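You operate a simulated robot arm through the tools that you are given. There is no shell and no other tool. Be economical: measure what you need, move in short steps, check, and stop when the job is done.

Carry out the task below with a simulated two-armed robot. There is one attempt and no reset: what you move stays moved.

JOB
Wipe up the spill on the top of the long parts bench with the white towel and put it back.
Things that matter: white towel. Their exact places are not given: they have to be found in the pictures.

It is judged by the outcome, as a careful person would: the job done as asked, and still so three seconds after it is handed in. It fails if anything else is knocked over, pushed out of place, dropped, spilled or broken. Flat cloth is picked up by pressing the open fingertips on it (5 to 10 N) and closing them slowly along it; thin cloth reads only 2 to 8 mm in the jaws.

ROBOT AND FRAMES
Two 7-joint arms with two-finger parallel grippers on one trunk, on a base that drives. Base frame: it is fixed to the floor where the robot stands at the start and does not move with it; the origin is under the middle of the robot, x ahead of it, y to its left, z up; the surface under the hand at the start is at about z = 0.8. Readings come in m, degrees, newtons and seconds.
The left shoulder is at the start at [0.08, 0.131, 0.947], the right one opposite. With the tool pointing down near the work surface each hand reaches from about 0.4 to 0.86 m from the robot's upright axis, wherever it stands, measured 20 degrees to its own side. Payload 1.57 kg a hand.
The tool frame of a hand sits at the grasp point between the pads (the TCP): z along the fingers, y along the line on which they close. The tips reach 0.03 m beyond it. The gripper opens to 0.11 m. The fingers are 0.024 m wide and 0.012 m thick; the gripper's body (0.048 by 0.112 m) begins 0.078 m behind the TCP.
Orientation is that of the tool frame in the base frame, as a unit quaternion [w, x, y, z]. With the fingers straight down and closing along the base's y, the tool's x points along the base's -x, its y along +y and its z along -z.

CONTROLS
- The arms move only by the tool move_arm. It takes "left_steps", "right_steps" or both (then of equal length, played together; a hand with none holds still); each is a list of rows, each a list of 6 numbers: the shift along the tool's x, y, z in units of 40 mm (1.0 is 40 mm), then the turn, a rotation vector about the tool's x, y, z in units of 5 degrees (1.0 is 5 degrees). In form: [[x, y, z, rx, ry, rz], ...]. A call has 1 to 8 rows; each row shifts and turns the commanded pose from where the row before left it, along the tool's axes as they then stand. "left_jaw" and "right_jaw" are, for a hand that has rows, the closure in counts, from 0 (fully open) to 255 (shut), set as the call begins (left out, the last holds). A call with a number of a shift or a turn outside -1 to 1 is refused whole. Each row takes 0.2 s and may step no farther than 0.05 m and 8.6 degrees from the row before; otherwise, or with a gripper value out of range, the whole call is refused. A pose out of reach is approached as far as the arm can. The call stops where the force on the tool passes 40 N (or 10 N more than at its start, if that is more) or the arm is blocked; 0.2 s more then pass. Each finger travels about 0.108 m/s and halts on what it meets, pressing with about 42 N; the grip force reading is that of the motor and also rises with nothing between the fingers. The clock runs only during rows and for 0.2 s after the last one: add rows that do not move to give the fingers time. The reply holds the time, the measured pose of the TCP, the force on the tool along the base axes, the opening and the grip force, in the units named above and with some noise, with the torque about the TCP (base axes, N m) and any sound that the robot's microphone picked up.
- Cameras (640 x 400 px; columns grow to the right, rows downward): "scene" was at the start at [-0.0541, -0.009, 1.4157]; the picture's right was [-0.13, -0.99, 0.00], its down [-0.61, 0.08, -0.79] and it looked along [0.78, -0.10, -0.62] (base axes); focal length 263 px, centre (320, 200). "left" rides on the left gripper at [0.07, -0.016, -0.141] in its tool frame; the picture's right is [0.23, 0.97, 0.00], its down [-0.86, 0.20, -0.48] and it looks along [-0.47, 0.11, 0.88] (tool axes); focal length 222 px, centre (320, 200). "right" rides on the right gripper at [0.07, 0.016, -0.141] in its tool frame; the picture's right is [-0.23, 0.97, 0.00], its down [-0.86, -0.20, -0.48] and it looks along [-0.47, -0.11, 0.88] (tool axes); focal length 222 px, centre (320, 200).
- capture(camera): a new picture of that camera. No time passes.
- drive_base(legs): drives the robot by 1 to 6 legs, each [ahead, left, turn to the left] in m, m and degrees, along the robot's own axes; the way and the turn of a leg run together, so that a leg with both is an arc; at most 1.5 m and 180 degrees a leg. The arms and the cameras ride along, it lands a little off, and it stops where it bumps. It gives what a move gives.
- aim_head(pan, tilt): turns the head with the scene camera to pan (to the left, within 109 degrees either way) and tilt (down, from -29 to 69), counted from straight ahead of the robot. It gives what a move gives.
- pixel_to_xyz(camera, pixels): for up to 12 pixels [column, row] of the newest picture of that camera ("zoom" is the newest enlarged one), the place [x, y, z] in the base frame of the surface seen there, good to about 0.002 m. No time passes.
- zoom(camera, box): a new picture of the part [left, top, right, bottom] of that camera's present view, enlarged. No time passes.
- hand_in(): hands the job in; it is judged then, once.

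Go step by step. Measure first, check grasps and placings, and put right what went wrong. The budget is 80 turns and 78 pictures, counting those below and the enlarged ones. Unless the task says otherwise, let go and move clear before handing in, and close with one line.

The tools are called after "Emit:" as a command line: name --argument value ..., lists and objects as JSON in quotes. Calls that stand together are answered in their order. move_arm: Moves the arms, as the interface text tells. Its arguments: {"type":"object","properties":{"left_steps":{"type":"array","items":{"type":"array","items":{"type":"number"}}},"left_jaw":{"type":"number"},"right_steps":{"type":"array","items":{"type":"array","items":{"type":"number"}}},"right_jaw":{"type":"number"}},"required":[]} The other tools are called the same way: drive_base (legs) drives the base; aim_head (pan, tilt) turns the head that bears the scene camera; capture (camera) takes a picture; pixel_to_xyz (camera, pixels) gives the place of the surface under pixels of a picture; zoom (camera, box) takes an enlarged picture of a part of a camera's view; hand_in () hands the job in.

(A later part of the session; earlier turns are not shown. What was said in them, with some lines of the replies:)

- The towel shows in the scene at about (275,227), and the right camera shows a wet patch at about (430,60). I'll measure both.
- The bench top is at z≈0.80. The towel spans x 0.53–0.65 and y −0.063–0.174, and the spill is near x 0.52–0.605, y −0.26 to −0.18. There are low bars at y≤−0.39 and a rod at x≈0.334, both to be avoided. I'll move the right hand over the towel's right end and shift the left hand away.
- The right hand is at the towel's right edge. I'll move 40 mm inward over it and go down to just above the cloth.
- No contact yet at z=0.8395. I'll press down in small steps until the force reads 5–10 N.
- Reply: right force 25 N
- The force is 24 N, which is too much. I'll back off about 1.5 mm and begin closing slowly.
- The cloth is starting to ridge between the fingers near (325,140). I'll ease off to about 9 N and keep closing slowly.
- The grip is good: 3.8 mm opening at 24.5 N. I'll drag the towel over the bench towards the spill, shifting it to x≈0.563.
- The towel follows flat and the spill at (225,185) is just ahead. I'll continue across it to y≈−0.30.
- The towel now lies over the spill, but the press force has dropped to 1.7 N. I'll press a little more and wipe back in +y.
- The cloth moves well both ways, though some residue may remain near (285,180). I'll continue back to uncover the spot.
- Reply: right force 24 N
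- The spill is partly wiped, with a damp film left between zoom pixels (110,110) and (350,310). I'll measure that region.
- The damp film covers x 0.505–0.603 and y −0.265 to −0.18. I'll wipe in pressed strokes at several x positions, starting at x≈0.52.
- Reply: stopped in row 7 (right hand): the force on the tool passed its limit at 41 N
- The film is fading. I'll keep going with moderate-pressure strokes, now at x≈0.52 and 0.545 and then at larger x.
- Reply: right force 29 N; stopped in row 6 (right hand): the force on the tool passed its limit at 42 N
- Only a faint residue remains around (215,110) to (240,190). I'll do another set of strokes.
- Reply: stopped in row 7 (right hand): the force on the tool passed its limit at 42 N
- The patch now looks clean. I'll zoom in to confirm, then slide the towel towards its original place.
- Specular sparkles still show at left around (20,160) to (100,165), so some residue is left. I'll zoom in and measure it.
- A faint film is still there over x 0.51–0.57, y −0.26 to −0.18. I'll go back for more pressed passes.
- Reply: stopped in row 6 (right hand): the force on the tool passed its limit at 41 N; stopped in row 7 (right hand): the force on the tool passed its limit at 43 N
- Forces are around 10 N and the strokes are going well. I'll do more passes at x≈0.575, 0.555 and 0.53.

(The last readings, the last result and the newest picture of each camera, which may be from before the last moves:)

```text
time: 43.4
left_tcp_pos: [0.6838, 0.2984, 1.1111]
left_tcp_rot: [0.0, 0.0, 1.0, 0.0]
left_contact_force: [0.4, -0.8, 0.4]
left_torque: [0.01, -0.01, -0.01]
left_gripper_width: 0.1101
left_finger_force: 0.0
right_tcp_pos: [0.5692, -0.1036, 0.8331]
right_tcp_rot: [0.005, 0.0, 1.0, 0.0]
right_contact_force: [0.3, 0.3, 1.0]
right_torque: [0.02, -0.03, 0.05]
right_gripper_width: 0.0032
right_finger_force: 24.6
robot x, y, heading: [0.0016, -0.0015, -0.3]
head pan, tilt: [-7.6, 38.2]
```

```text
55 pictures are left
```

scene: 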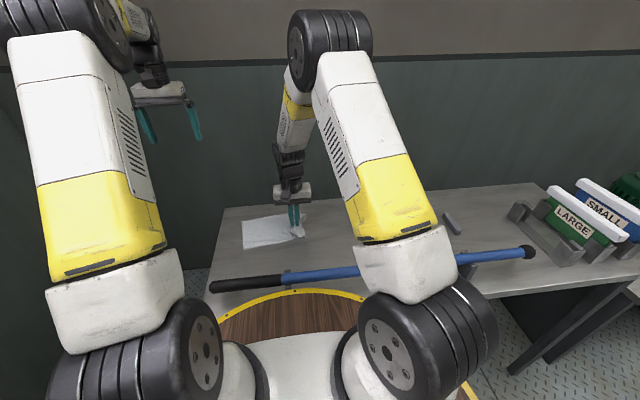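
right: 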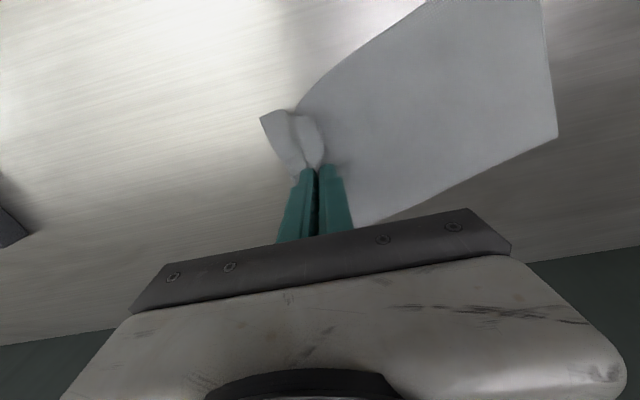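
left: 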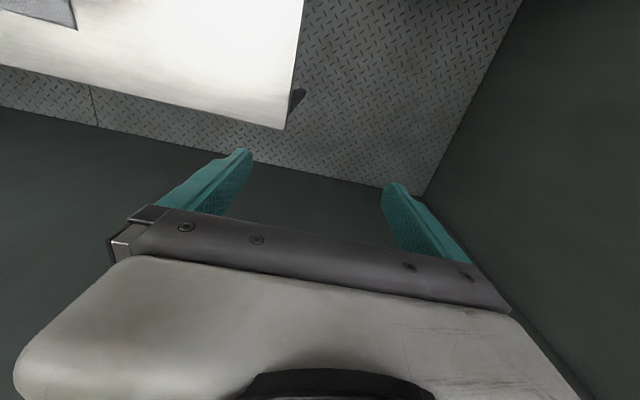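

It looks clean from here. I'll continue towards home with the towel and zoom in from there, at the viewing angle that showed the sparkles.

Emit:
move_arm --right_steps '[[-0.1, 0.6, 0, 0, 0, 0], [-0.1, 0.6, 0, 0, 0, 0], [-0.1, 0.5, 0, 0, 0, 0], [-0.2, 0.5, 0, 0, 0, 0]]'

Emit:
capture --camera "right"

Emit:
zoom --camera "right" --box '[0, 110, 200, 235]'

Emit:
zoom --camera "scene" --box '[200, 170, 520, 370]'

```text
time: 44.4
left_tcp_pos: [0.6844, 0.2986, 1.1112]
left_tcp_rot: [0.0, 0.0, 1.0, 0.0]
left_contact_force: [-0.1, -0.3, -0.4]
left_torque: [0.03, -0.01, -0.02]
left_gripper_width: 0.11
left_finger_force: 0.0
right_tcp_pos: [0.5907, -0.0154, 0.8353]
right_tcp_rot: [0.005, 0.001, 1.0, -0.001]
right_contact_force: [-0.5, -0.1, 1.5]
right_torque: [0.01, -0.02, 0.01]
right_gripper_width: 0.0036
right_finger_force: 24.1
robot x, y, heading: [0.0007, -0.0033, 0.2]
head pan, tilt: [-7.6, 38.2]
```

```text
54 pictures are left
```

right: 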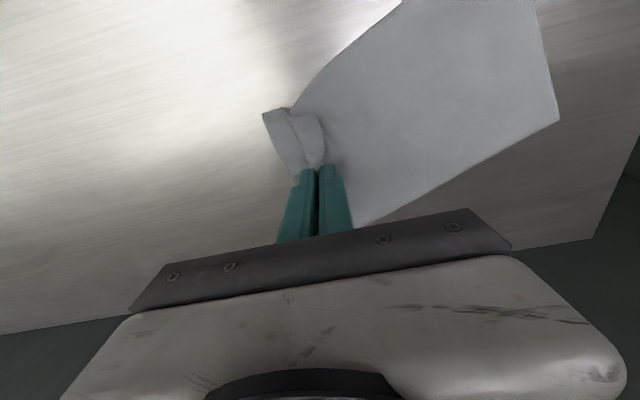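

```text
3.20 times, centred on (100, 172) of right
```

zoom: 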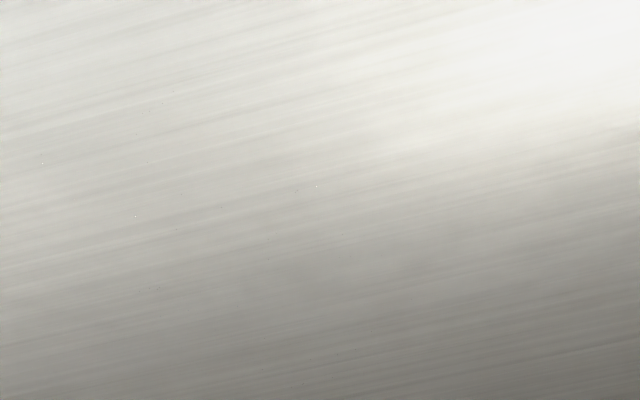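

```text
2.00 times, centred on (360, 270) of scene
```

zoom: 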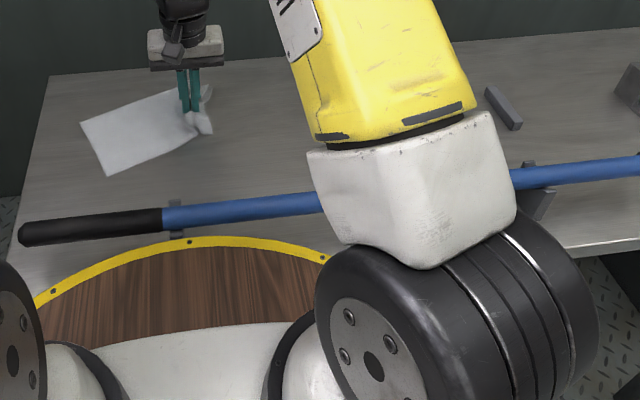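

The spill is essentially gone, with only 2–3 specks left. I'll make a final polishing pass at x≈0.53, which also pulls the skewed towel straighter.

Emit:
move_arm --right_steps '[[0.3, -0.7, 0, 0, 0, 0], [0.3, -0.7, 0, 0, 0, 0], [0.3, -0.7, 0, 0, 0, 0], [0.3, -0.7, 0, 0, 0, 0], [0.3, -0.6, 0.04, 0, 0, 0]]'

Emit:
move_arm --right_steps '[[0, -0.6, 0, 0, 0, 0], [0, -0.6, 0, 0, 0, 0], [0, -0.6, 0, 0, 0, 0], [0, -0.6, 0, 0, 0, 0], [0, -0.6, 0, 0, 0, 0], [0, -0.4, 0, 0, 0, 0]]'

Emit:
move_arm --right_steps '[[0.4, 0, 0, 0, 0, 0], [0, 0.6, 0, 0, 0, 0], [0, 0.6, 0, 0, 0, 0], [0, 0.6, 0, 0, 0, 0], [0, 0.6, 0, 0, 0, 0], [0, 0.5, 0, 0, 0, 0]]'

Emit:
move_arm --right_steps '[[-0.6, 0, 0, 0, 0, 0], [-0.2, -0.6, 0, 0, 0, 0], [0, -0.6, 0, 0, 0, 0], [0, -0.6, 0, 0, 0, 0], [0, -0.6, 0, 0, 0, 0], [0, -0.6, 0, 0, 0, 0]]'

Emit:
capture --camera "right"

```text
time: 45.6
left_tcp_pos: [0.6848, 0.3009, 1.1109]
left_tcp_rot: [0.0, -0.001, 1.0, -0.001]
left_contact_force: [-0.4, -0.2, -0.2]
left_torque: [-0.01, 0.03, 0.04]
left_gripper_width: 0.1099
left_finger_force: 0.1
right_tcp_pos: [0.531, -0.1502, 0.8329]
right_tcp_rot: [0.008, 0.0, 1.0, -0.001]
right_contact_force: [2.6, 2.0, 17.5]
right_torque: [-0.03, -0.01, 0.01]
right_gripper_width: 0.0034
right_finger_force: 23.9
robot x, y, heading: [0.0004, 0.0017, -0.0]
head pan, tilt: [-7.6, 38.2]
```

```text
time: 47.0
left_tcp_pos: [0.684, 0.3006, 1.1109]
left_tcp_rot: [0.0, -0.001, 1.0, 0.0]
left_contact_force: [-0.1, 0.4, -0.3]
left_torque: [0.0, 0.0, -0.03]
left_gripper_width: 0.11
left_finger_force: 0.1
right_tcp_pos: [0.5287, -0.2868, 0.831]
right_tcp_rot: [0.005, 0.002, 1.0, -0.001]
right_contact_force: [-0.9, 5.5, 21.0]
right_torque: [0.09, 0.06, -0.02]
right_gripper_width: 0.0036
right_finger_force: 24.0
robot x, y, heading: [-0.0001, -0.0015, -0.1]
head pan, tilt: [-7.6, 38.2]
```

```text
time: 48.4
left_tcp_pos: [0.6849, 0.2989, 1.111]
left_tcp_rot: [0.0, 0.0, 1.0, 0.0]
left_contact_force: [-0.2, 0.7, -0.2]
left_torque: [0.03, 0.0, 0.02]
left_gripper_width: 0.1101
left_finger_force: 0.1
right_tcp_pos: [0.5123, -0.1713, 0.8319]
right_tcp_rot: [0.004, 0.001, 1.0, -0.001]
right_contact_force: [0.3, -4.9, 21.7]
right_torque: [-0.21, 0.04, -0.02]
right_gripper_width: 0.0037
right_finger_force: 24.4
robot x, y, heading: [0.0001, -0.0009, -0.4]
head pan, tilt: [-7.6, 38.2]
```

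```text
time: 49.8
left_tcp_pos: [0.685, 0.3001, 1.1106]
left_tcp_rot: [0.001, 0.0, 1.0, -0.001]
left_contact_force: [0.8, 1.6, 0.4]
left_torque: [-0.02, 0.0, 0.0]
left_gripper_width: 0.1099
left_finger_force: 0.1
right_tcp_pos: [0.5437, -0.2907, 0.8313]
right_tcp_rot: [0.006, 0.001, 1.0, -0.002]
right_contact_force: [-0.4, 4.0, 16.6]
right_torque: [0.06, 0.02, -0.03]
right_gripper_width: 0.0039
right_finger_force: 24.0
robot x, y, heading: [0.0005, 0.0, -0.1]
head pan, tilt: [-7.6, 38.2]
```

```text
51 pictures are left
```

right: 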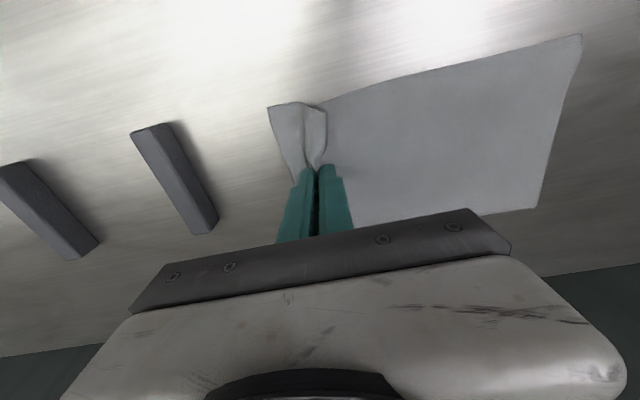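

The towel is straight again here. To avoid skew I'll shift it to x≈0.59 using a pull stroke, then push it straight home along y.

Emit:
move_arm --right_steps '[[-0.25, 0.6, -0.02, 0, 0, 0], [-0.25, 0.6, 0, 0, 0, 0], [-0.25, 0.6, 0, 0, 0, 0], [-0.25, 0.6, 0, 0, 0, 0], [-0.2, 0.6, 0, 0, 0, 0], [0, 0.6, 0, 0, 0, 0]]'

Emit:
move_arm --right_steps '[[0, -0.6, 0, 0, 0, 0], [0, -0.6, 0, 0, 0, 0], [0, -0.6, 0, 0, 0, 0], [0, -0.6, 0, 0, 0, 0], [0, -0.6, 0, 0, 0, 0], [0, -0.6, 0, 0, 0, 0]]'

Emit:
capture --camera "right"

```text
time: 51.2
left_tcp_pos: [0.685, 0.2989, 1.1113]
left_tcp_rot: [0.0, 0.001, 1.0, -0.001]
left_contact_force: [0.4, -0.8, 0.2]
left_torque: [0.0, 0.0, 0.01]
left_gripper_width: 0.1101
left_finger_force: 0.1
right_tcp_pos: [0.5909, -0.1463, 0.8328]
right_tcp_rot: [0.005, 0.0, 1.0, -0.002]
right_contact_force: [0.1, -0.5, 0.6]
right_torque: [0.01, 0.0, -0.01]
right_gripper_width: 0.0036
right_finger_force: 24.8
robot x, y, heading: [0.0042, -0.0012, 0.2]
head pan, tilt: [-7.6, 38.2]
```

```text
time: 52.6
left_tcp_pos: [0.6847, 0.2996, 1.1113]
left_tcp_rot: [0.0, -0.001, 1.0, 0.001]
left_contact_force: [-0.1, -1.0, -0.6]
left_torque: [-0.02, 0.0, -0.03]
left_gripper_width: 0.1098
left_finger_force: 0.0
right_tcp_pos: [0.5923, -0.2911, 0.8322]
right_tcp_rot: [0.005, 0.001, 1.0, -0.001]
right_contact_force: [-0.3, -0.6, 0.1]
right_torque: [0.02, -0.02, -0.02]
right_gripper_width: 0.0034
right_finger_force: 24.4
robot x, y, heading: [-0.0026, -0.0015, 0.3]
head pan, tilt: [-7.6, 38.2]
```

```text
50 pictures are left
```

right: 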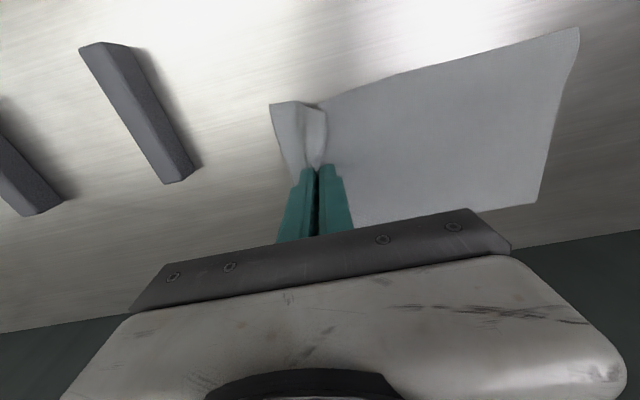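

The towel is nearly straight. I'll push it home along y in two calls.

Emit:
move_arm --right_steps '[[0, 0.5, 0, 0, 0, 0], [0, 0.5, 0, 0, 0, 0], [0, 0.5, 0, 0, 0, 0], [0, 0.5, 0, 0, 0, 0], [0, 0.5, 0, 0, 0, 0], [0, 0.5, 0, 0, 0, 0], [0, 0.5, 0, 0, 0, 0], [0, 0.5, 0, 0, 0, 0]]'

Emit:
move_arm --right_steps '[[0, 0.5, 0, 0, 0, 0], [0, 0.5, 0, 0, 0, 0], [0, 0.5, 0, 0, 0, 0], [0, 0.5, 0, 0, 0, 0], [0, 0.5, 0, 0, 0, 0], [0, 0.5, 0, 0, 0, 0], [0, 0, 0, 0, 0, 0]]'

Emit:
capture --camera "right"

Emit:
capture --camera "scene"

```text
time: 54.4
left_tcp_pos: [0.6842, 0.2987, 1.111]
left_tcp_rot: [0.0, 0.0, 1.0, 0.0]
left_contact_force: [0.1, -0.1, 0.1]
left_torque: [0.0, 0.0, 0.0]
left_gripper_width: 0.1099
left_finger_force: 0.1
right_tcp_pos: [0.5911, -0.1313, 0.8336]
right_tcp_rot: [0.006, 0.002, 1.0, 0.0]
right_contact_force: [-0.3, -0.6, 1.7]
right_torque: [0.03, -0.01, -0.02]
right_gripper_width: 0.0033
right_finger_force: 24.5
robot x, y, heading: [-0.0002, 0.0039, -0.2]
head pan, tilt: [-7.6, 38.2]
```

```text
time: 56.0
left_tcp_pos: [0.6845, 0.2981, 1.1103]
left_tcp_rot: [0.0, 0.0, 1.0, 0.0]
left_contact_force: [0.2, 0.7, 0.0]
left_torque: [-0.02, 0.03, -0.03]
left_gripper_width: 0.1097
left_finger_force: 0.0
right_tcp_pos: [0.5933, -0.0122, 0.8341]
right_tcp_rot: [0.005, 0.001, 1.0, -0.001]
right_contact_force: [1.0, -0.4, 0.4]
right_torque: [-0.01, 0.01, 0.05]
right_gripper_width: 0.0034
right_finger_force: 24.7
robot x, y, heading: [-0.0024, 0.0024, -0.1]
head pan, tilt: [-7.6, 38.2]
```

```text
49 pictures are left
```

right: 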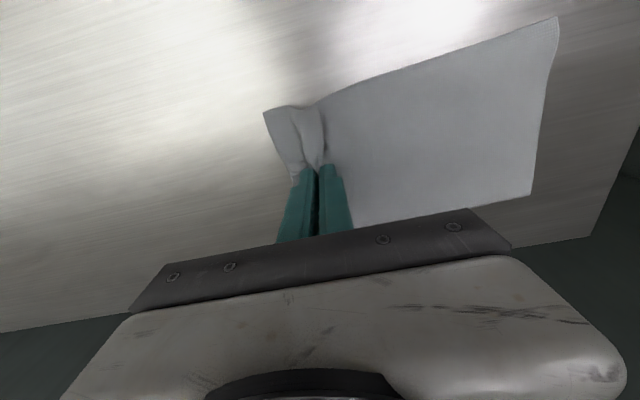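

```text
48 pictures are left
```

scene: 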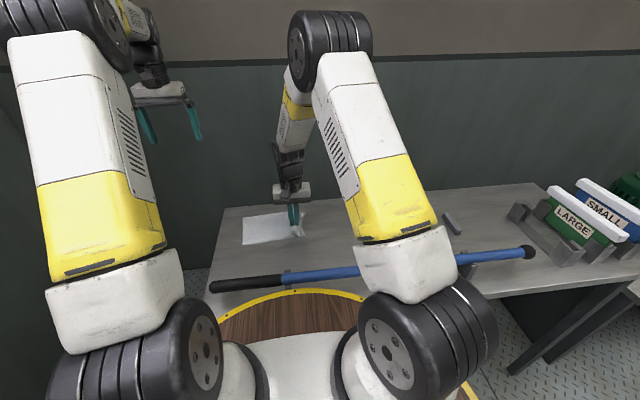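

The towel is back with only a slight skew and the bench is clear. I'll measure the tail corners.

Emit:
pixel_to_xyz --camera "right" --pixels '[[555, 20], [529, 192], [266, 117], [325, 108], [545, 110]]'

Emit:
pixel_to_xyz --camera "scene" --pixels '[[244, 219], [243, 244], [303, 235]]'

Emit:
zoom --camera "right" --box '[0, 110, 200, 235]'

```text
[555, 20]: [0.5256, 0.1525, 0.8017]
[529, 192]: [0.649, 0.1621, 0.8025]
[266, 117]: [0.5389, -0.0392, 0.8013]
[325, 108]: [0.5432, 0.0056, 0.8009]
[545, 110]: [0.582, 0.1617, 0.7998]
```

```text
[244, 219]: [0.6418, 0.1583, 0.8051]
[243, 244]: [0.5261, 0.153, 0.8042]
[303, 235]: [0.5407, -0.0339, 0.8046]
```

```text
3.20 times, centred on (100, 172) of right
```

zoom: 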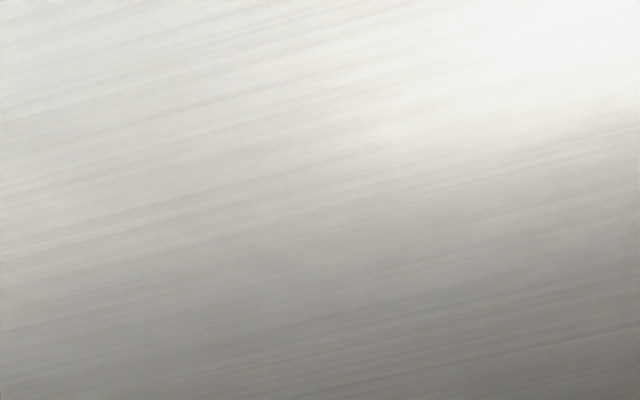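

The bench is fully clean and the tail is within about 2 cm of its start. I'll press lightly and open slowly so the fold spreads flat.

Emit:
move_arm --right_steps '[[0, 0, 0.03, 0, 0, 0], [0, 0, 0.02, 0, 0, 0]]'

Emit:
move_arm --right_steps '[[0, 0, 0, 0, 0, 0], [0, 0, 0, 0, 0, 0]]' --right_jaw 228

Emit:
move_arm --right_steps '[[0, 0, 0, 0, 0, 0], [0, 0, 0, 0, 0, 0]]' --right_jaw 208

Emit:
capture --camera "right"

```text
time: 56.6
left_tcp_pos: [0.6842, 0.3, 1.1115]
left_tcp_rot: [0.001, 0.0, 1.0, 0.0]
left_contact_force: [0.3, -0.1, -0.7]
left_torque: [-0.03, -0.02, -0.04]
left_gripper_width: 0.1098
left_finger_force: 0.1
right_tcp_pos: [0.5931, -0.0114, 0.8319]
right_tcp_rot: [0.006, 0.001, 1.0, 0.0]
right_contact_force: [-1.3, -1.4, 9.6]
right_torque: [-0.06, 0.1, -0.01]
right_gripper_width: 0.0035
right_finger_force: 24.6
robot x, y, heading: [0.0034, -0.0002, 0.2]
head pan, tilt: [-7.6, 38.2]
```

```text
time: 57.2
left_tcp_pos: [0.6852, 0.2987, 1.1104]
left_tcp_rot: [0.0, -0.001, 1.0, 0.0]
left_contact_force: [0.6, 1.0, 0.1]
left_torque: [-0.03, 0.0, -0.03]
left_gripper_width: 0.11
left_finger_force: 0.1
right_tcp_pos: [0.5933, -0.0098, 0.833]
right_tcp_rot: [0.006, 0.001, 1.0, -0.001]
right_contact_force: [0.8, 2.5, 12.2]
right_torque: [-0.04, 0.06, 0.0]
right_gripper_width: 0.0089
right_finger_force: 0.0
robot x, y, heading: [0.0027, -0.0005, -0.1]
head pan, tilt: [-7.6, 38.2]
```

```text
time: 57.8
left_tcp_pos: [0.6837, 0.2997, 1.1112]
left_tcp_rot: [0.0, 0.0, 1.0, 0.0]
left_contact_force: [-0.7, -0.8, -0.9]
left_torque: [-0.02, -0.03, 0.01]
left_gripper_width: 0.1099
left_finger_force: 0.0
right_tcp_pos: [0.5938, -0.0098, 0.8325]
right_tcp_rot: [0.006, 0.002, 1.0, -0.002]
right_contact_force: [0.0, 2.8, 15.4]
right_torque: [-0.09, 0.05, -0.01]
right_gripper_width: 0.0164
right_finger_force: 0.1
robot x, y, heading: [0.0028, -0.0025, 0.2]
head pan, tilt: [-7.6, 38.2]
```

```text
46 pictures are left
```

right: 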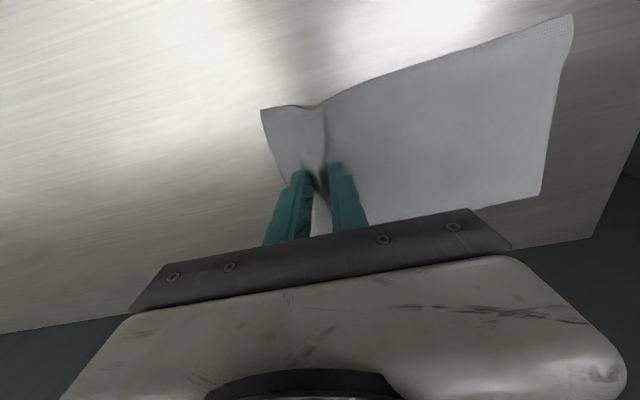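

The fold is spreading flat as hoped. I'll keep opening to about 45 mm and then look.

Emit:
move_arm --right_steps '[[0, 0, -0.01, 0, 0, 0], [0, 0, 0, 0, 0, 0]]' --right_jaw 188

Emit:
move_arm --right_steps '[[0, 0, 0, 0, 0, 0], [0, 0, 0, 0, 0, 0]]' --right_jaw 168

Emit:
move_arm --right_steps '[[0, 0, 0, 0, 0, 0], [0, 0, 0, 0, 0, 0]]' --right_jaw 152

Emit:
capture --camera "right"

```text
time: 58.4
left_tcp_pos: [0.6842, 0.2999, 1.1116]
left_tcp_rot: [-0.001, 0.0, 1.0, 0.0]
left_contact_force: [-0.4, -0.4, 1.4]
left_torque: [-0.02, 0.01, -0.03]
left_gripper_width: 0.11
left_finger_force: 0.1
right_tcp_pos: [0.5918, -0.0112, 0.8321]
right_tcp_rot: [0.005, 0.001, 1.0, 0.0]
right_contact_force: [0.3, 1.6, 12.0]
right_torque: [-0.09, 0.05, 0.0]
right_gripper_width: 0.0256
right_finger_force: 0.1
robot x, y, heading: [0.001, 0.0002, 0.1]
head pan, tilt: [-7.6, 38.2]
```

```text
time: 59.0
left_tcp_pos: [0.6846, 0.2998, 1.1113]
left_tcp_rot: [-0.001, 0.001, 1.0, -0.001]
left_contact_force: [-0.6, 0.6, -0.4]
left_torque: [0.02, -0.04, 0.03]
left_gripper_width: 0.1098
left_finger_force: 0.0
right_tcp_pos: [0.5926, -0.0111, 0.832]
right_tcp_rot: [0.005, 0.001, 1.0, -0.002]
right_contact_force: [-0.2, 0.8, 10.5]
right_torque: [-0.11, 0.07, 0.02]
right_gripper_width: 0.0345
right_finger_force: 0.0
robot x, y, heading: [0.0023, -0.0011, -0.0]
head pan, tilt: [-7.6, 38.2]
```

```text
time: 59.6
left_tcp_pos: [0.685, 0.2984, 1.1109]
left_tcp_rot: [-0.001, 0.001, 1.0, 0.0]
left_contact_force: [0.4, -0.6, 0.0]
left_torque: [0.01, -0.04, 0.02]
left_gripper_width: 0.1098
left_finger_force: 0.0
right_tcp_pos: [0.5931, -0.0136, 0.8321]
right_tcp_rot: [0.005, 0.001, 1.0, -0.001]
right_contact_force: [-0.7, 2.2, 10.0]
right_torque: [-0.16, 0.08, 0.01]
right_gripper_width: 0.0402
right_finger_force: 0.1
robot x, y, heading: [-0.0016, 0.001, -0.0]
head pan, tilt: [-7.6, 38.2]
```

```text
45 pictures are left
```

right: 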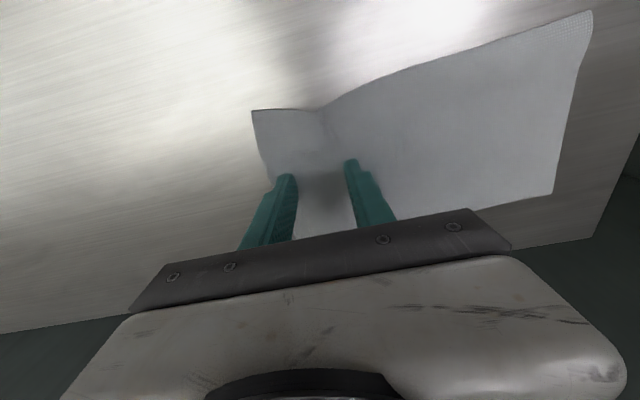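

The towel is spread flat. I'll check its corners before lifting off.

Emit:
pixel_to_xyz --camera "right" --pixels '[[590, 13], [551, 191], [253, 112], [400, 73]]'

```text
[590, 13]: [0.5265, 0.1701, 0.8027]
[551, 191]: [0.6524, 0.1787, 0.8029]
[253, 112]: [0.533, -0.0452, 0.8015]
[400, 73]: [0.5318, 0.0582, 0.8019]
```

All the corners are within about 1–2 cm of the original. I'll lift straight up and move clear.

Emit:
move_arm --right_steps '[[0, 0, -0.1, 0, 0, 0], [0, 0, -0.5, 0, 0, 0], [0, 0, -0.9, 0, 0, 0], [0, 0, -0.9, 0, 0, 0], [0, 0, -0.9, 0, 0, 0], [0, -0.5, -0.5, 0, 0, 0], [0, -1, 0, 0, 0, 0], [0, -1, 0, 0, 0, 0]]'

Emit:
move_arm --right_steps '[[0, -1, 0, 0, 0, 0], [0, -1, 0, 0, 0, 0], [0, -1, 0, 0, 0, 0], [0, -1, 0, 0, 0, 0], [0, -1, 0, 0, 0, 0], [0, -1, 0, 0, 0, 0]]'

Emit:
capture --camera "right"

Emit:
zoom --camera "scene" --box '[190, 160, 640, 400]'

```text
time: 61.4
left_tcp_pos: [0.6843, 0.2994, 1.1116]
left_tcp_rot: [0.0, 0.001, 1.0, 0.0]
left_contact_force: [0.8, 0.5, 0.0]
left_torque: [-0.02, 0.02, 0.03]
left_gripper_width: 0.1098
left_finger_force: 0.1
right_tcp_pos: [0.5905, -0.1115, 0.9837]
right_tcp_rot: [0.005, 0.0, 1.0, -0.001]
right_contact_force: [0.8, 1.0, -0.2]
right_torque: [-0.01, -0.01, 0.0]
right_gripper_width: 0.0444
right_finger_force: 0.1
robot x, y, heading: [0.0004, -0.0008, -0.1]
head pan, tilt: [-7.6, 38.2]
```

```text
time: 62.8
left_tcp_pos: [0.6851, 0.3002, 1.1107]
left_tcp_rot: [0.0, 0.0, 1.0, 0.001]
left_contact_force: [0.8, 0.0, 0.1]
left_torque: [-0.01, 0.01, -0.01]
left_gripper_width: 0.1101
left_finger_force: 0.1
right_tcp_pos: [0.5916, -0.3517, 0.9857]
right_tcp_rot: [0.005, 0.001, 1.0, -0.001]
right_contact_force: [0.0, 0.7, 0.1]
right_torque: [-0.04, -0.01, -0.04]
right_gripper_width: 0.0444
right_finger_force: 0.0
robot x, y, heading: [-0.0003, -0.0003, 0.2]
head pan, tilt: [-7.6, 38.2]
```

```text
44 pictures are left
```

right: 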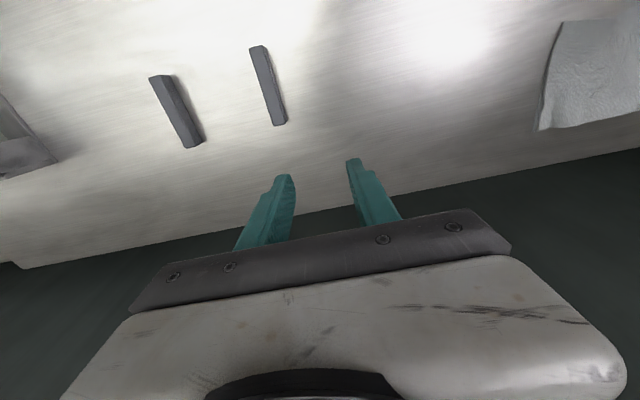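

```text
1.42 times, centred on (415, 280) of scene
```

zoom: 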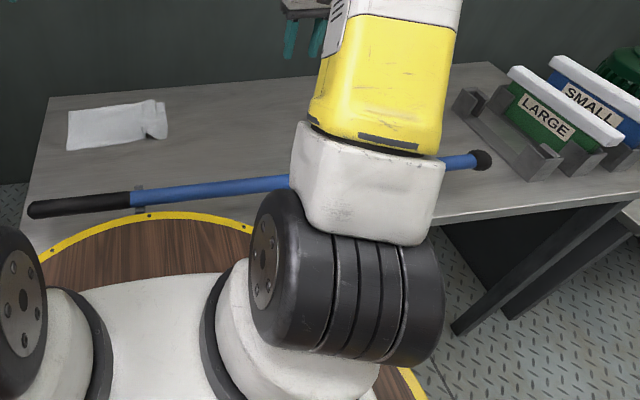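

The spill area is clean, the towel lies flat in its place, the bars and rod are untouched, and both hands are clear. I'm handing in.

Emit:
hand_in

```text
The job is handed in.
```

I wiped the spill off the long parts bench with the white towel. I then laid the towel flat again, with its corners within about 2 cm of where they started.
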